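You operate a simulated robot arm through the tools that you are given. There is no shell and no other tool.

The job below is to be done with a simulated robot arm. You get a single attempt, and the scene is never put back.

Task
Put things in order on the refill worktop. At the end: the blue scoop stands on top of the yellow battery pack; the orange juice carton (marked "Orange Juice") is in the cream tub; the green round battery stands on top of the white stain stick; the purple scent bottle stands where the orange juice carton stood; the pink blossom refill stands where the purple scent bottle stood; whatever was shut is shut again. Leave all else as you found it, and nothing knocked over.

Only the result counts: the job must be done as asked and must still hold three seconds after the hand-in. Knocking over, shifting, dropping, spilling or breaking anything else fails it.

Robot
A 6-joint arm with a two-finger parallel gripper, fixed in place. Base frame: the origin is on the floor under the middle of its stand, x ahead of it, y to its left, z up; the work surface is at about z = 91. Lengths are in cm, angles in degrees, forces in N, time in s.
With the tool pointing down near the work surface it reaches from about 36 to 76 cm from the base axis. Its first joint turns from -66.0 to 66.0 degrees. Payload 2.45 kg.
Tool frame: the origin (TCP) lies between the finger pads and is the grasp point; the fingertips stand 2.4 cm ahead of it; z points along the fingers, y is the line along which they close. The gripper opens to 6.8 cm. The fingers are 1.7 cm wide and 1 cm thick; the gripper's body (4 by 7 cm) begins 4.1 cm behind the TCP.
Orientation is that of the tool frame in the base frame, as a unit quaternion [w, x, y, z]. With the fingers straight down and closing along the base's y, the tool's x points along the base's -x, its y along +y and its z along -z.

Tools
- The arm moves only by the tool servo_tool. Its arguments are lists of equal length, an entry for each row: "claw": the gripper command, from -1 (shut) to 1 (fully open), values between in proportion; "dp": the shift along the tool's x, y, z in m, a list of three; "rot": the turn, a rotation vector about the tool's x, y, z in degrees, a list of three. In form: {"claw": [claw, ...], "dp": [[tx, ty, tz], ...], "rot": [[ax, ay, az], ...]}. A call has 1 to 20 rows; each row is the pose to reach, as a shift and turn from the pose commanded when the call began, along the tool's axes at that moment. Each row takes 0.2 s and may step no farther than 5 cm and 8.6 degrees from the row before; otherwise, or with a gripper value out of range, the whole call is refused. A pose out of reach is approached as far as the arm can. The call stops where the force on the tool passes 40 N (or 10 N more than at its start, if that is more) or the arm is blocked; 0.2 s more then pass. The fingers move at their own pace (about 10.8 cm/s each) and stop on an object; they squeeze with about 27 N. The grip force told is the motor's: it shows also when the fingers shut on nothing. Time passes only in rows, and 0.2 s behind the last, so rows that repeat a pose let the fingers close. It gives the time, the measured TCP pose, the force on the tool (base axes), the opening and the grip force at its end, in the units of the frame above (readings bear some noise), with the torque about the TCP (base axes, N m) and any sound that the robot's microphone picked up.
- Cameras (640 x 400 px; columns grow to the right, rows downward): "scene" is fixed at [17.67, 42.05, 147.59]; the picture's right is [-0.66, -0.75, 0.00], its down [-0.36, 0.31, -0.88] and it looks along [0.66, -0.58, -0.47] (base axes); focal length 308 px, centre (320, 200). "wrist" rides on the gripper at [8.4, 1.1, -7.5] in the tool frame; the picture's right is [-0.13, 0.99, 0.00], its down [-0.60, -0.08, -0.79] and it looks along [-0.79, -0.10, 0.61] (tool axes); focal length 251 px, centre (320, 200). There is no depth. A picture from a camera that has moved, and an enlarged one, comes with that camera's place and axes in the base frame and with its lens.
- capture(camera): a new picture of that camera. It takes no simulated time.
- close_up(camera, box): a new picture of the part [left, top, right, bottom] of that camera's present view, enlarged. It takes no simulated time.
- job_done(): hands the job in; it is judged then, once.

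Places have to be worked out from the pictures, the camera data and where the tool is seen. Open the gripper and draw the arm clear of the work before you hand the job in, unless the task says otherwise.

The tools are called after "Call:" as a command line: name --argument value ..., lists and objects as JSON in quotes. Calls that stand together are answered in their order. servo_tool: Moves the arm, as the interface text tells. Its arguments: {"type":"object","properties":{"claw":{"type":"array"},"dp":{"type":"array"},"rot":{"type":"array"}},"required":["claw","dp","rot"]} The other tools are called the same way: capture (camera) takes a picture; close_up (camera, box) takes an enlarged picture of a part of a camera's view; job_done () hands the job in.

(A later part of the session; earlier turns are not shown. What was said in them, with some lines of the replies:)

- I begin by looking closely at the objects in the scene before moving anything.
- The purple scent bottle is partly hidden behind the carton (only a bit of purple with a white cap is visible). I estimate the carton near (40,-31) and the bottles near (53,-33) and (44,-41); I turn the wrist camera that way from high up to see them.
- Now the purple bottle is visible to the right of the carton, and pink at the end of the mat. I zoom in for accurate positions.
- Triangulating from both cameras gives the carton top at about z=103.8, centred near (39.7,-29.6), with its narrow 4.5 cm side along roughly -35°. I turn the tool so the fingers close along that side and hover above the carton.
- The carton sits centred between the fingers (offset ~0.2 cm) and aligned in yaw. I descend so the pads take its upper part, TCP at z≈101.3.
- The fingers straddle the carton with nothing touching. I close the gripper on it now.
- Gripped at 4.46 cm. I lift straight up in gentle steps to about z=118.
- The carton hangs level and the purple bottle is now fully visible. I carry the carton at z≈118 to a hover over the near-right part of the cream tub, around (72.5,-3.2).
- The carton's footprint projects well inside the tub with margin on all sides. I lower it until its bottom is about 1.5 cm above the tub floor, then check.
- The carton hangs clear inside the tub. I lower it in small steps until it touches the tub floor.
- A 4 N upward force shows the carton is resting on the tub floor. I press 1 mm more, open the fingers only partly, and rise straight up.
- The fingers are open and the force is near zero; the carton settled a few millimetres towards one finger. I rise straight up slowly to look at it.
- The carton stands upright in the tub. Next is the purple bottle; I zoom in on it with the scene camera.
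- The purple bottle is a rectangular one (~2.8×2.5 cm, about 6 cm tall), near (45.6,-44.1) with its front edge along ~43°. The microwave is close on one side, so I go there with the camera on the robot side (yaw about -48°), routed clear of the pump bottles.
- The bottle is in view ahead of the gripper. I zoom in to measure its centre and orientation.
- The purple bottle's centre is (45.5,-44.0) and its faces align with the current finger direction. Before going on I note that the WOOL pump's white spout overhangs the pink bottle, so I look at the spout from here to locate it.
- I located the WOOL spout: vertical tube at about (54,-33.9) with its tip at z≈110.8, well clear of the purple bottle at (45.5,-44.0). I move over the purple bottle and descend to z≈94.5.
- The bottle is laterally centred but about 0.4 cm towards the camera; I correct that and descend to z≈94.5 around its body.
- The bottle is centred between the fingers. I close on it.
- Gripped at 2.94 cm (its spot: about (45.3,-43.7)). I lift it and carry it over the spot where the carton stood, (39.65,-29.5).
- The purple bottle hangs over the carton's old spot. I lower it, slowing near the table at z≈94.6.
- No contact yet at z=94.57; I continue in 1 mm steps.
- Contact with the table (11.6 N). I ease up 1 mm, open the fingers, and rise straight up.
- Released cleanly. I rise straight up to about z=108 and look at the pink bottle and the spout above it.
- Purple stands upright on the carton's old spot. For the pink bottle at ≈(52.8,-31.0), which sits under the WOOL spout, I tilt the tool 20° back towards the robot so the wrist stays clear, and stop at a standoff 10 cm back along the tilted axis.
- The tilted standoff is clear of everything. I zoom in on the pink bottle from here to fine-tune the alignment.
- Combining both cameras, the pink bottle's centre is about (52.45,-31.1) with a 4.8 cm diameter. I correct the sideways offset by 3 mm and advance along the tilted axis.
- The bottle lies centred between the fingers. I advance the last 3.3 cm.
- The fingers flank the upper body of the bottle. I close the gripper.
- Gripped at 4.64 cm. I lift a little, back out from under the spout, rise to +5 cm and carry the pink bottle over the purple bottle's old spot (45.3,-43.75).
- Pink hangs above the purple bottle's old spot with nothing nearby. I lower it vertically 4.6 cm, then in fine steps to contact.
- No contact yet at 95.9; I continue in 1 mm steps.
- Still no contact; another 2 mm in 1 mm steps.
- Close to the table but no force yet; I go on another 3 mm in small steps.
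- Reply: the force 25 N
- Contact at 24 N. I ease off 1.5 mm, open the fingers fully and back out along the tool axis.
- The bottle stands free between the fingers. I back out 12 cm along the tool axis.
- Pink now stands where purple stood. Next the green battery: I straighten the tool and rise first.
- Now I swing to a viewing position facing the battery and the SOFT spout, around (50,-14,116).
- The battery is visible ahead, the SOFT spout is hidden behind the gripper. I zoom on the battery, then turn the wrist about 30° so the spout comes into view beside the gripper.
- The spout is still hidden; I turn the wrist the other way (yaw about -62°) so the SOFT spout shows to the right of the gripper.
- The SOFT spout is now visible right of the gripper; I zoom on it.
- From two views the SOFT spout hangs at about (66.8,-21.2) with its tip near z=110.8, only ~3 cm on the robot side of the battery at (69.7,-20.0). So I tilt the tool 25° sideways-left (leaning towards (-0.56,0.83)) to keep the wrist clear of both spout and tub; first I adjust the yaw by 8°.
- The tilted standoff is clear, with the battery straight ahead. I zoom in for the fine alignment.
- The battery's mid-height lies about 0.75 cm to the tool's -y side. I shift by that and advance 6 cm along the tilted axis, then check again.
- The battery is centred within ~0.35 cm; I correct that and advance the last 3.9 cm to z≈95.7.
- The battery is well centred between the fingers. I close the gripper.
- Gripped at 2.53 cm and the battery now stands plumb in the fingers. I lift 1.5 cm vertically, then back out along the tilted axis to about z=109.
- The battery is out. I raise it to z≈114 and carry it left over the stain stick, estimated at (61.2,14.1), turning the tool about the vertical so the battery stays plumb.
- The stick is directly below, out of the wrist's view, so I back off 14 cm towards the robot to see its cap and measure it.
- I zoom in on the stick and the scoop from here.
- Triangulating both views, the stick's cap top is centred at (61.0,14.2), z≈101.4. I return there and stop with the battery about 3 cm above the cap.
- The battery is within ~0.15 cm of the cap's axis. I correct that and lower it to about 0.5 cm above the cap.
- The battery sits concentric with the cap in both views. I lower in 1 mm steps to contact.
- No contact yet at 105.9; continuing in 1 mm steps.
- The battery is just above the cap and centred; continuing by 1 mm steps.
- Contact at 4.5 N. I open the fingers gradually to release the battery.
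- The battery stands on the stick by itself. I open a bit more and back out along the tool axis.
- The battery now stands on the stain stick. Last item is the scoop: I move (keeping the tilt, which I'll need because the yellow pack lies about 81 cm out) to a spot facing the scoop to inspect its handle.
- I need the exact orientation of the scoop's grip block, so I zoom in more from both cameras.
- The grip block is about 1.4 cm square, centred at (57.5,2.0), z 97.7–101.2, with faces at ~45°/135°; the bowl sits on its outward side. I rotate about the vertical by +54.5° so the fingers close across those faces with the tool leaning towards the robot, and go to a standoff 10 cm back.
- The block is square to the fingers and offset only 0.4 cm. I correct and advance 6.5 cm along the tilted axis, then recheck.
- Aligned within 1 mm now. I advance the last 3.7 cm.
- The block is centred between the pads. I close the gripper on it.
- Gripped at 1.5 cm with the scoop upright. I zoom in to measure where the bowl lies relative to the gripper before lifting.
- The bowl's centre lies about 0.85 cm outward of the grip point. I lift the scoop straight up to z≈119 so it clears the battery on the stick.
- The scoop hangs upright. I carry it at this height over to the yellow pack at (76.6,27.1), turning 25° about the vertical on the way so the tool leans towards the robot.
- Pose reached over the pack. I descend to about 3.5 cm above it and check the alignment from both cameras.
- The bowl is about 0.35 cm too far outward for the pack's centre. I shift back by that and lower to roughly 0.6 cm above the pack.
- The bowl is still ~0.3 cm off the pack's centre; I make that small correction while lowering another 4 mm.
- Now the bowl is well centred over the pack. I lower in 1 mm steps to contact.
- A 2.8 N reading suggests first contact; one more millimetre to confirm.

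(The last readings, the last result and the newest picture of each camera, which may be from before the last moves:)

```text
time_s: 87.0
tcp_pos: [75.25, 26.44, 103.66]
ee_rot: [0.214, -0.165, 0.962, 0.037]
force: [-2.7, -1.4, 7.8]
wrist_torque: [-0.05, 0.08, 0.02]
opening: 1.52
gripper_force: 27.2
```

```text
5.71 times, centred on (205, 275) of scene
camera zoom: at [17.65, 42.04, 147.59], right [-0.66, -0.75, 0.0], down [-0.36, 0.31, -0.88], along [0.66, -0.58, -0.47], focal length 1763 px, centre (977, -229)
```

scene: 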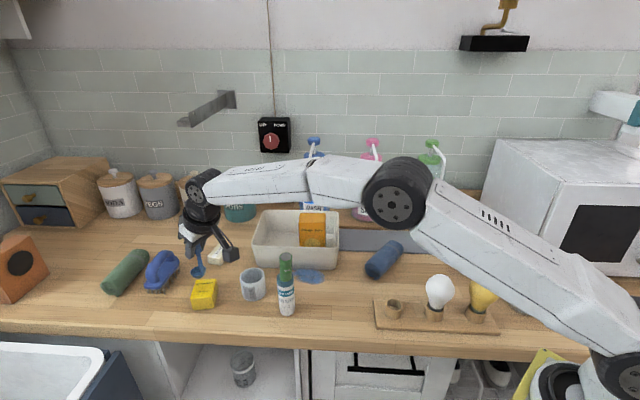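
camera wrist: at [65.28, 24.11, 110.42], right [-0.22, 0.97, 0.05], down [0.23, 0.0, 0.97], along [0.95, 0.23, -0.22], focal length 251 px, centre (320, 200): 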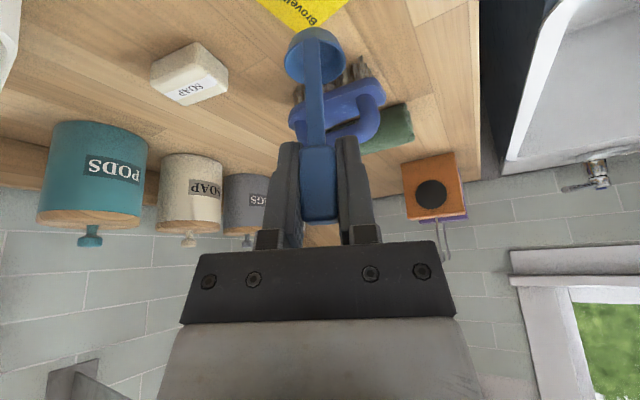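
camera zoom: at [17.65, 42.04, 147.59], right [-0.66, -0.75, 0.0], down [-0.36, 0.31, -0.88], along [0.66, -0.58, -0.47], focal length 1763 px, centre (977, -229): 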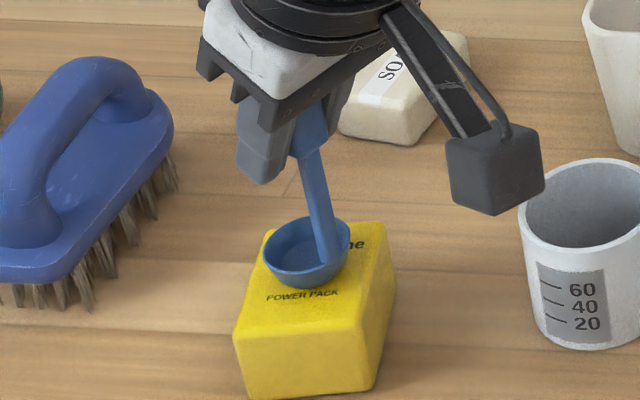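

Contact is confirmed at 7.8 N with the bowl on the pack. I relax half a millimetre and open the fingers slowly.

Call:
servo_tool --claw '[-1, -0.52, -0.42, -0.3, -0.1, 0.1, 0.1]' --dp '[[-0.0002, 0, -0.0005], [-0.0002, 0, -0.0005], [-0.0002, 0, -0.0005], [-0.0002, 0, -0.0005], [-0.0002, 0, -0.0005], [-0.0002, 0, -0.0005], [-0.0002, 0, -0.0005]]' --rot '[[0, 0, 0], [0, 0, 0], [0, 0, 0], [0, 0, 0], [0, 0, 0], [0, 0, 0], [0, 0, 0]]'

Call:
close_up --camera "scene" --box '[180, 240, 230, 310]'

Call:
capture --camera "wrist"

```text
time_s: 88.6
tcp_pos: [75.2, 26.34, 103.47]
ee_rot: [0.214, -0.164, 0.962, 0.036]
force: [-0.1, -1.1, 0.2]
wrist_torque: [0.04, 0.01, 0.02]
opening: 3.73
gripper_force: 0.1
```

```text
5.71 times, centred on (205, 275) of scene
camera zoom: at [17.67, 42.05, 147.59], right [-0.66, -0.75, 0.0], down [-0.36, 0.31, -0.88], along [0.66, -0.58, -0.47], focal length 1763 px, centre (977, -229)
```

zoom: 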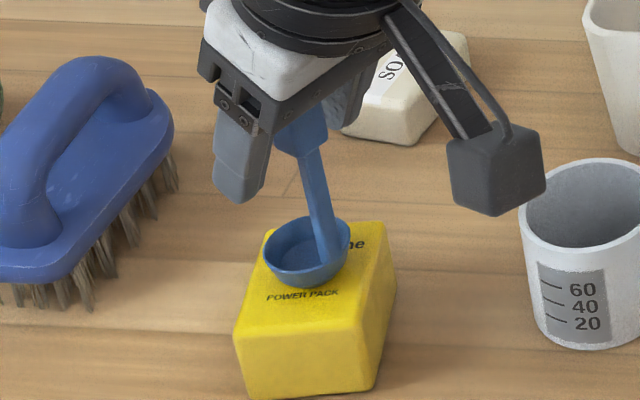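

```text
taken
camera wrist: at [64.75, 23.86, 106.91], right [-0.22, 0.97, 0.05], down [0.23, 0.0, 0.97], along [0.95, 0.23, -0.22], focal length 251 px, centre (320, 200)
```

wrist: 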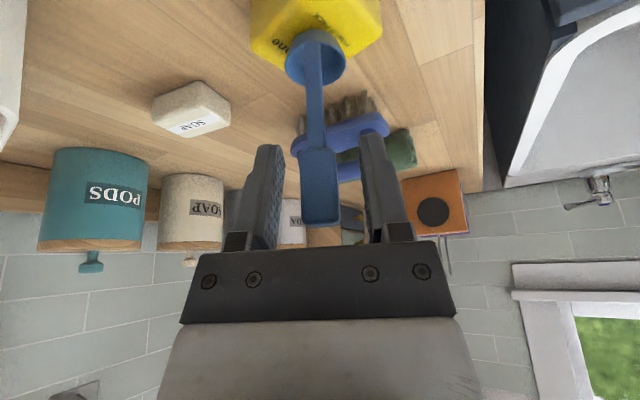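

The scoop stands free on the pack. I back the gripper out along its own axis, well clear of the scoop.

Call:
servo_tool --claw '[0.1, 0.1, 0.1, 0.1, 0.3, 0.5]' --dp '[[0, 0, -0.01], [0, 0, -0.03], [0, 0, -0.06], [0, 0, -0.1], [0, 0, -0.13], [0, 0, -0.14]]' --rot '[[0, 0, 0], [0, 0, 0], [0, 0, 0], [0, 0, 0], [0, 0, 0], [0, 0, 0]]'

Call:
capture --camera "scene"

Call:
close_up --camera "scene" --box '[150, 220, 320, 330]'

```text
time_s: 90.0
tcp_pos: [69.68, 24.49, 116.08]
ee_rot: [0.212, -0.164, 0.963, 0.036]
force: [-0.5, -0.1, -0.8]
wrist_torque: [-0.02, -0.01, 0.01]
opening: 5.1
gripper_force: 0.1
```

```text
taken
```

scene: 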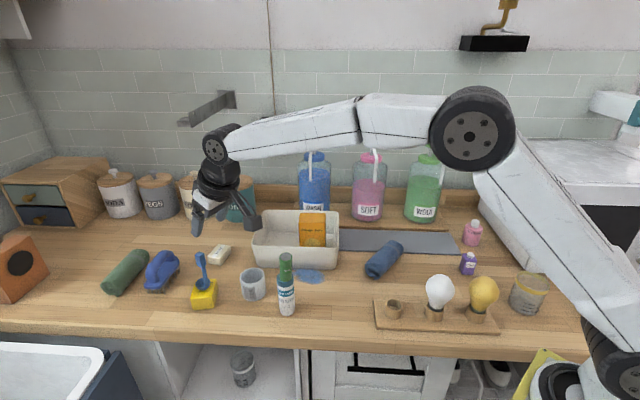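

```text
3.64 times, centred on (235, 275) of scene
camera zoom: at [17.67, 42.05, 147.59], right [-0.66, -0.75, 0.0], down [-0.36, 0.31, -0.88], along [0.66, -0.58, -0.47], focal length 1122 px, centre (629, -73)
```

zoom: 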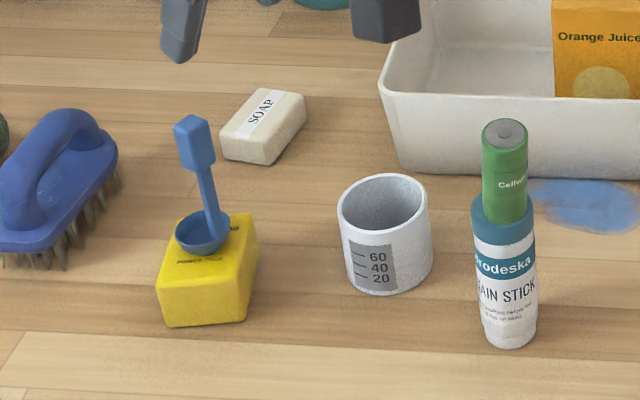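

All placements look right: the scoop is upright on the pack and the battery upright on the stick. I draw the arm up and back towards the robot, clear of everything.

Call:
servo_tool --claw '[0.6, 0.8, 1, 1, 1, 1, 1, 1]' --dp '[[-0.0168, 0, -0.036], [-0.0336, 0, -0.0727], [-0.0045, -0.012, -0.095], [0.025, -0.024, -0.117], [0.055, -0.036, -0.14], [0.085, -0.048, -0.16], [0.115, -0.06, -0.18], [0.146, -0.072, -0.2]]' --rot '[[0, 0, 0], [0, 4, 0], [0, 8, 0], [0, 12, 0], [0, 16, 0], [0, 20, 0], [0, 25, 0], [0, 25, 0]]'

Call:
capture --camera "scene"

Call:
capture --camera "wrist"

```text
time_s: 91.8
tcp_pos: [51.6, 10.54, 128.05]
ee_rot: [-0.001, -0.168, 0.986, 0.0]
force: [-0.5, 0.2, 0.0]
wrist_torque: [-0.01, 0.0, 0.02]
opening: 6.77
gripper_force: 0.0
```

```text
taken
```

scene: 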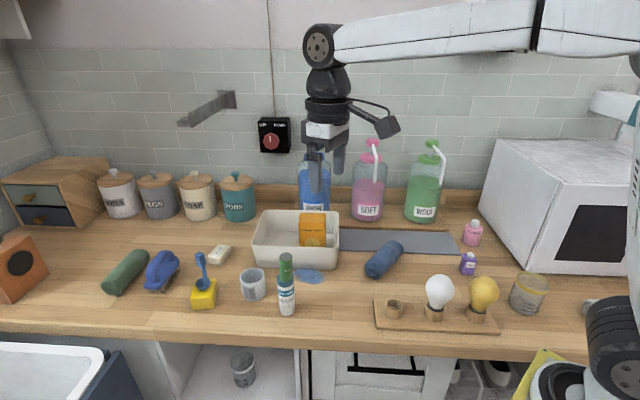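

```text
taken
camera wrist: at [43.36, 8.74, 135.83], right [-0.21, 0.98, 0.0], down [0.6, 0.13, 0.79], along [0.77, 0.16, -0.61], focal length 251 px, centre (320, 200)
```

wrist: 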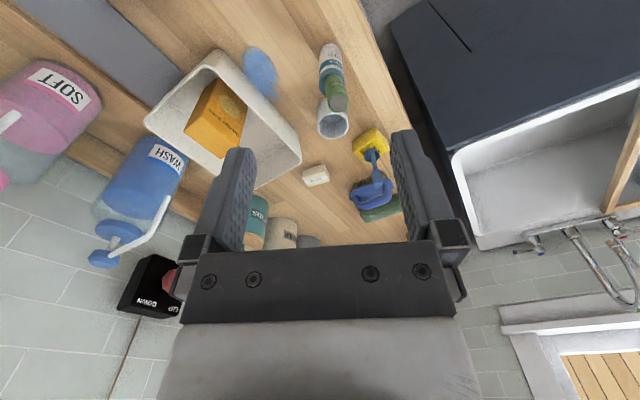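

Everything appears in order; I take final close-ups to verify each placement before handing in.

Call:
close_up --camera "scene" --box '[180, 200, 360, 320]'

Call:
close_up --camera "scene" --box '[340, 200, 560, 340]'

Call:
close_up --camera "scene" --box '[0, 150, 200, 320]'

```text
3.33 times, centred on (270, 260) of scene
camera zoom: at [17.67, 42.05, 147.59], right [-0.66, -0.75, 0.0], down [-0.36, 0.31, -0.88], along [0.66, -0.58, -0.47], focal length 1028 px, centre (487, 0)
```

zoom: 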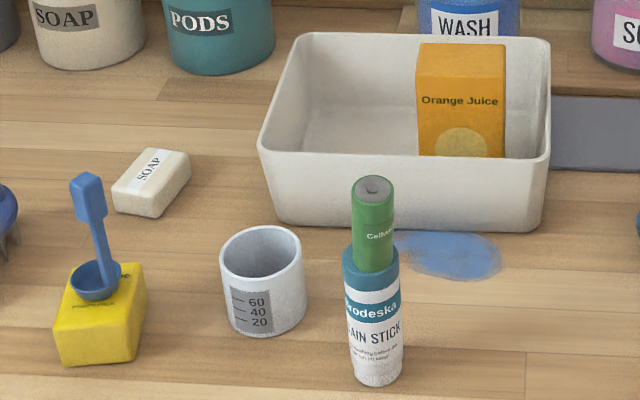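

```text
2.86 times, centred on (450, 270) of scene
camera zoom: at [17.67, 42.05, 147.59], right [-0.66, -0.75, 0.0], down [-0.36, 0.31, -0.88], along [0.66, -0.58, -0.47], focal length 882 px, centre (-51, 0)
```

zoom: 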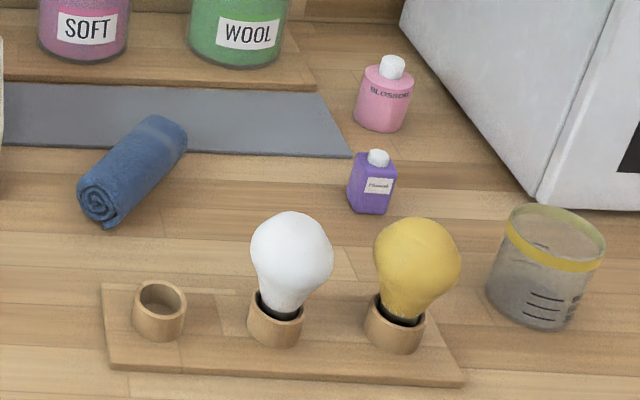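

```text
2.35 times, centred on (100, 235) of scene
camera zoom: at [17.67, 42.05, 147.59], right [-0.66, -0.75, 0.0], down [-0.36, 0.31, -0.88], along [0.66, -0.58, -0.47], focal length 726 px, centre (838, 118)
```

zoom: 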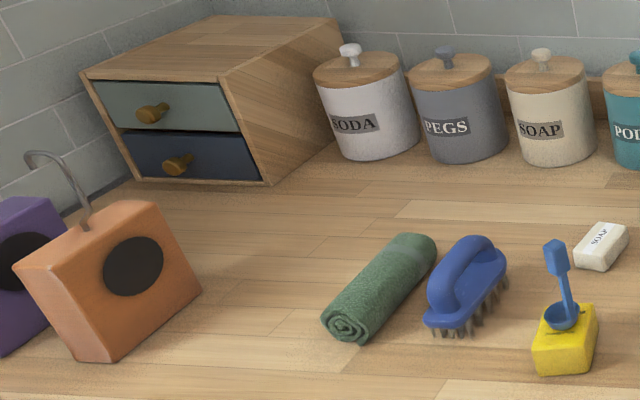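

The final views show all five placements done. The carton stands in the tub, purple is on the carton's old spot and pink on purple's. The battery is on the stick and the scoop on the pack. Nothing else has moved, the gripper is open and the arm is clear, so I hand the job in.

Call:
job_done

```text
The job is handed in.
```

I finished all five moves and handed the job in. The final camera views showed each item in its place before hand-in. I haven't seen the judging result or a view after the three-second wait.

- **Orange juice carton:** stands upright in the cream tub, in the end nearest the robot.
- **Purple scent bottle:** stands where the carton stood.
- **Pink blossom refill:** stands where the purple bottle stood.
- **Green round battery:** stands on top of the white stain stick.
- **Blue scoop:** stands on top of the yellow battery pack, with the bowl near the middle.

I opened nothing, so nothing needed shutting. In the before and after pictures everything else looks unmoved and nothing is knocked over. The gripper is open and the arm is drawn clear of the worktop.
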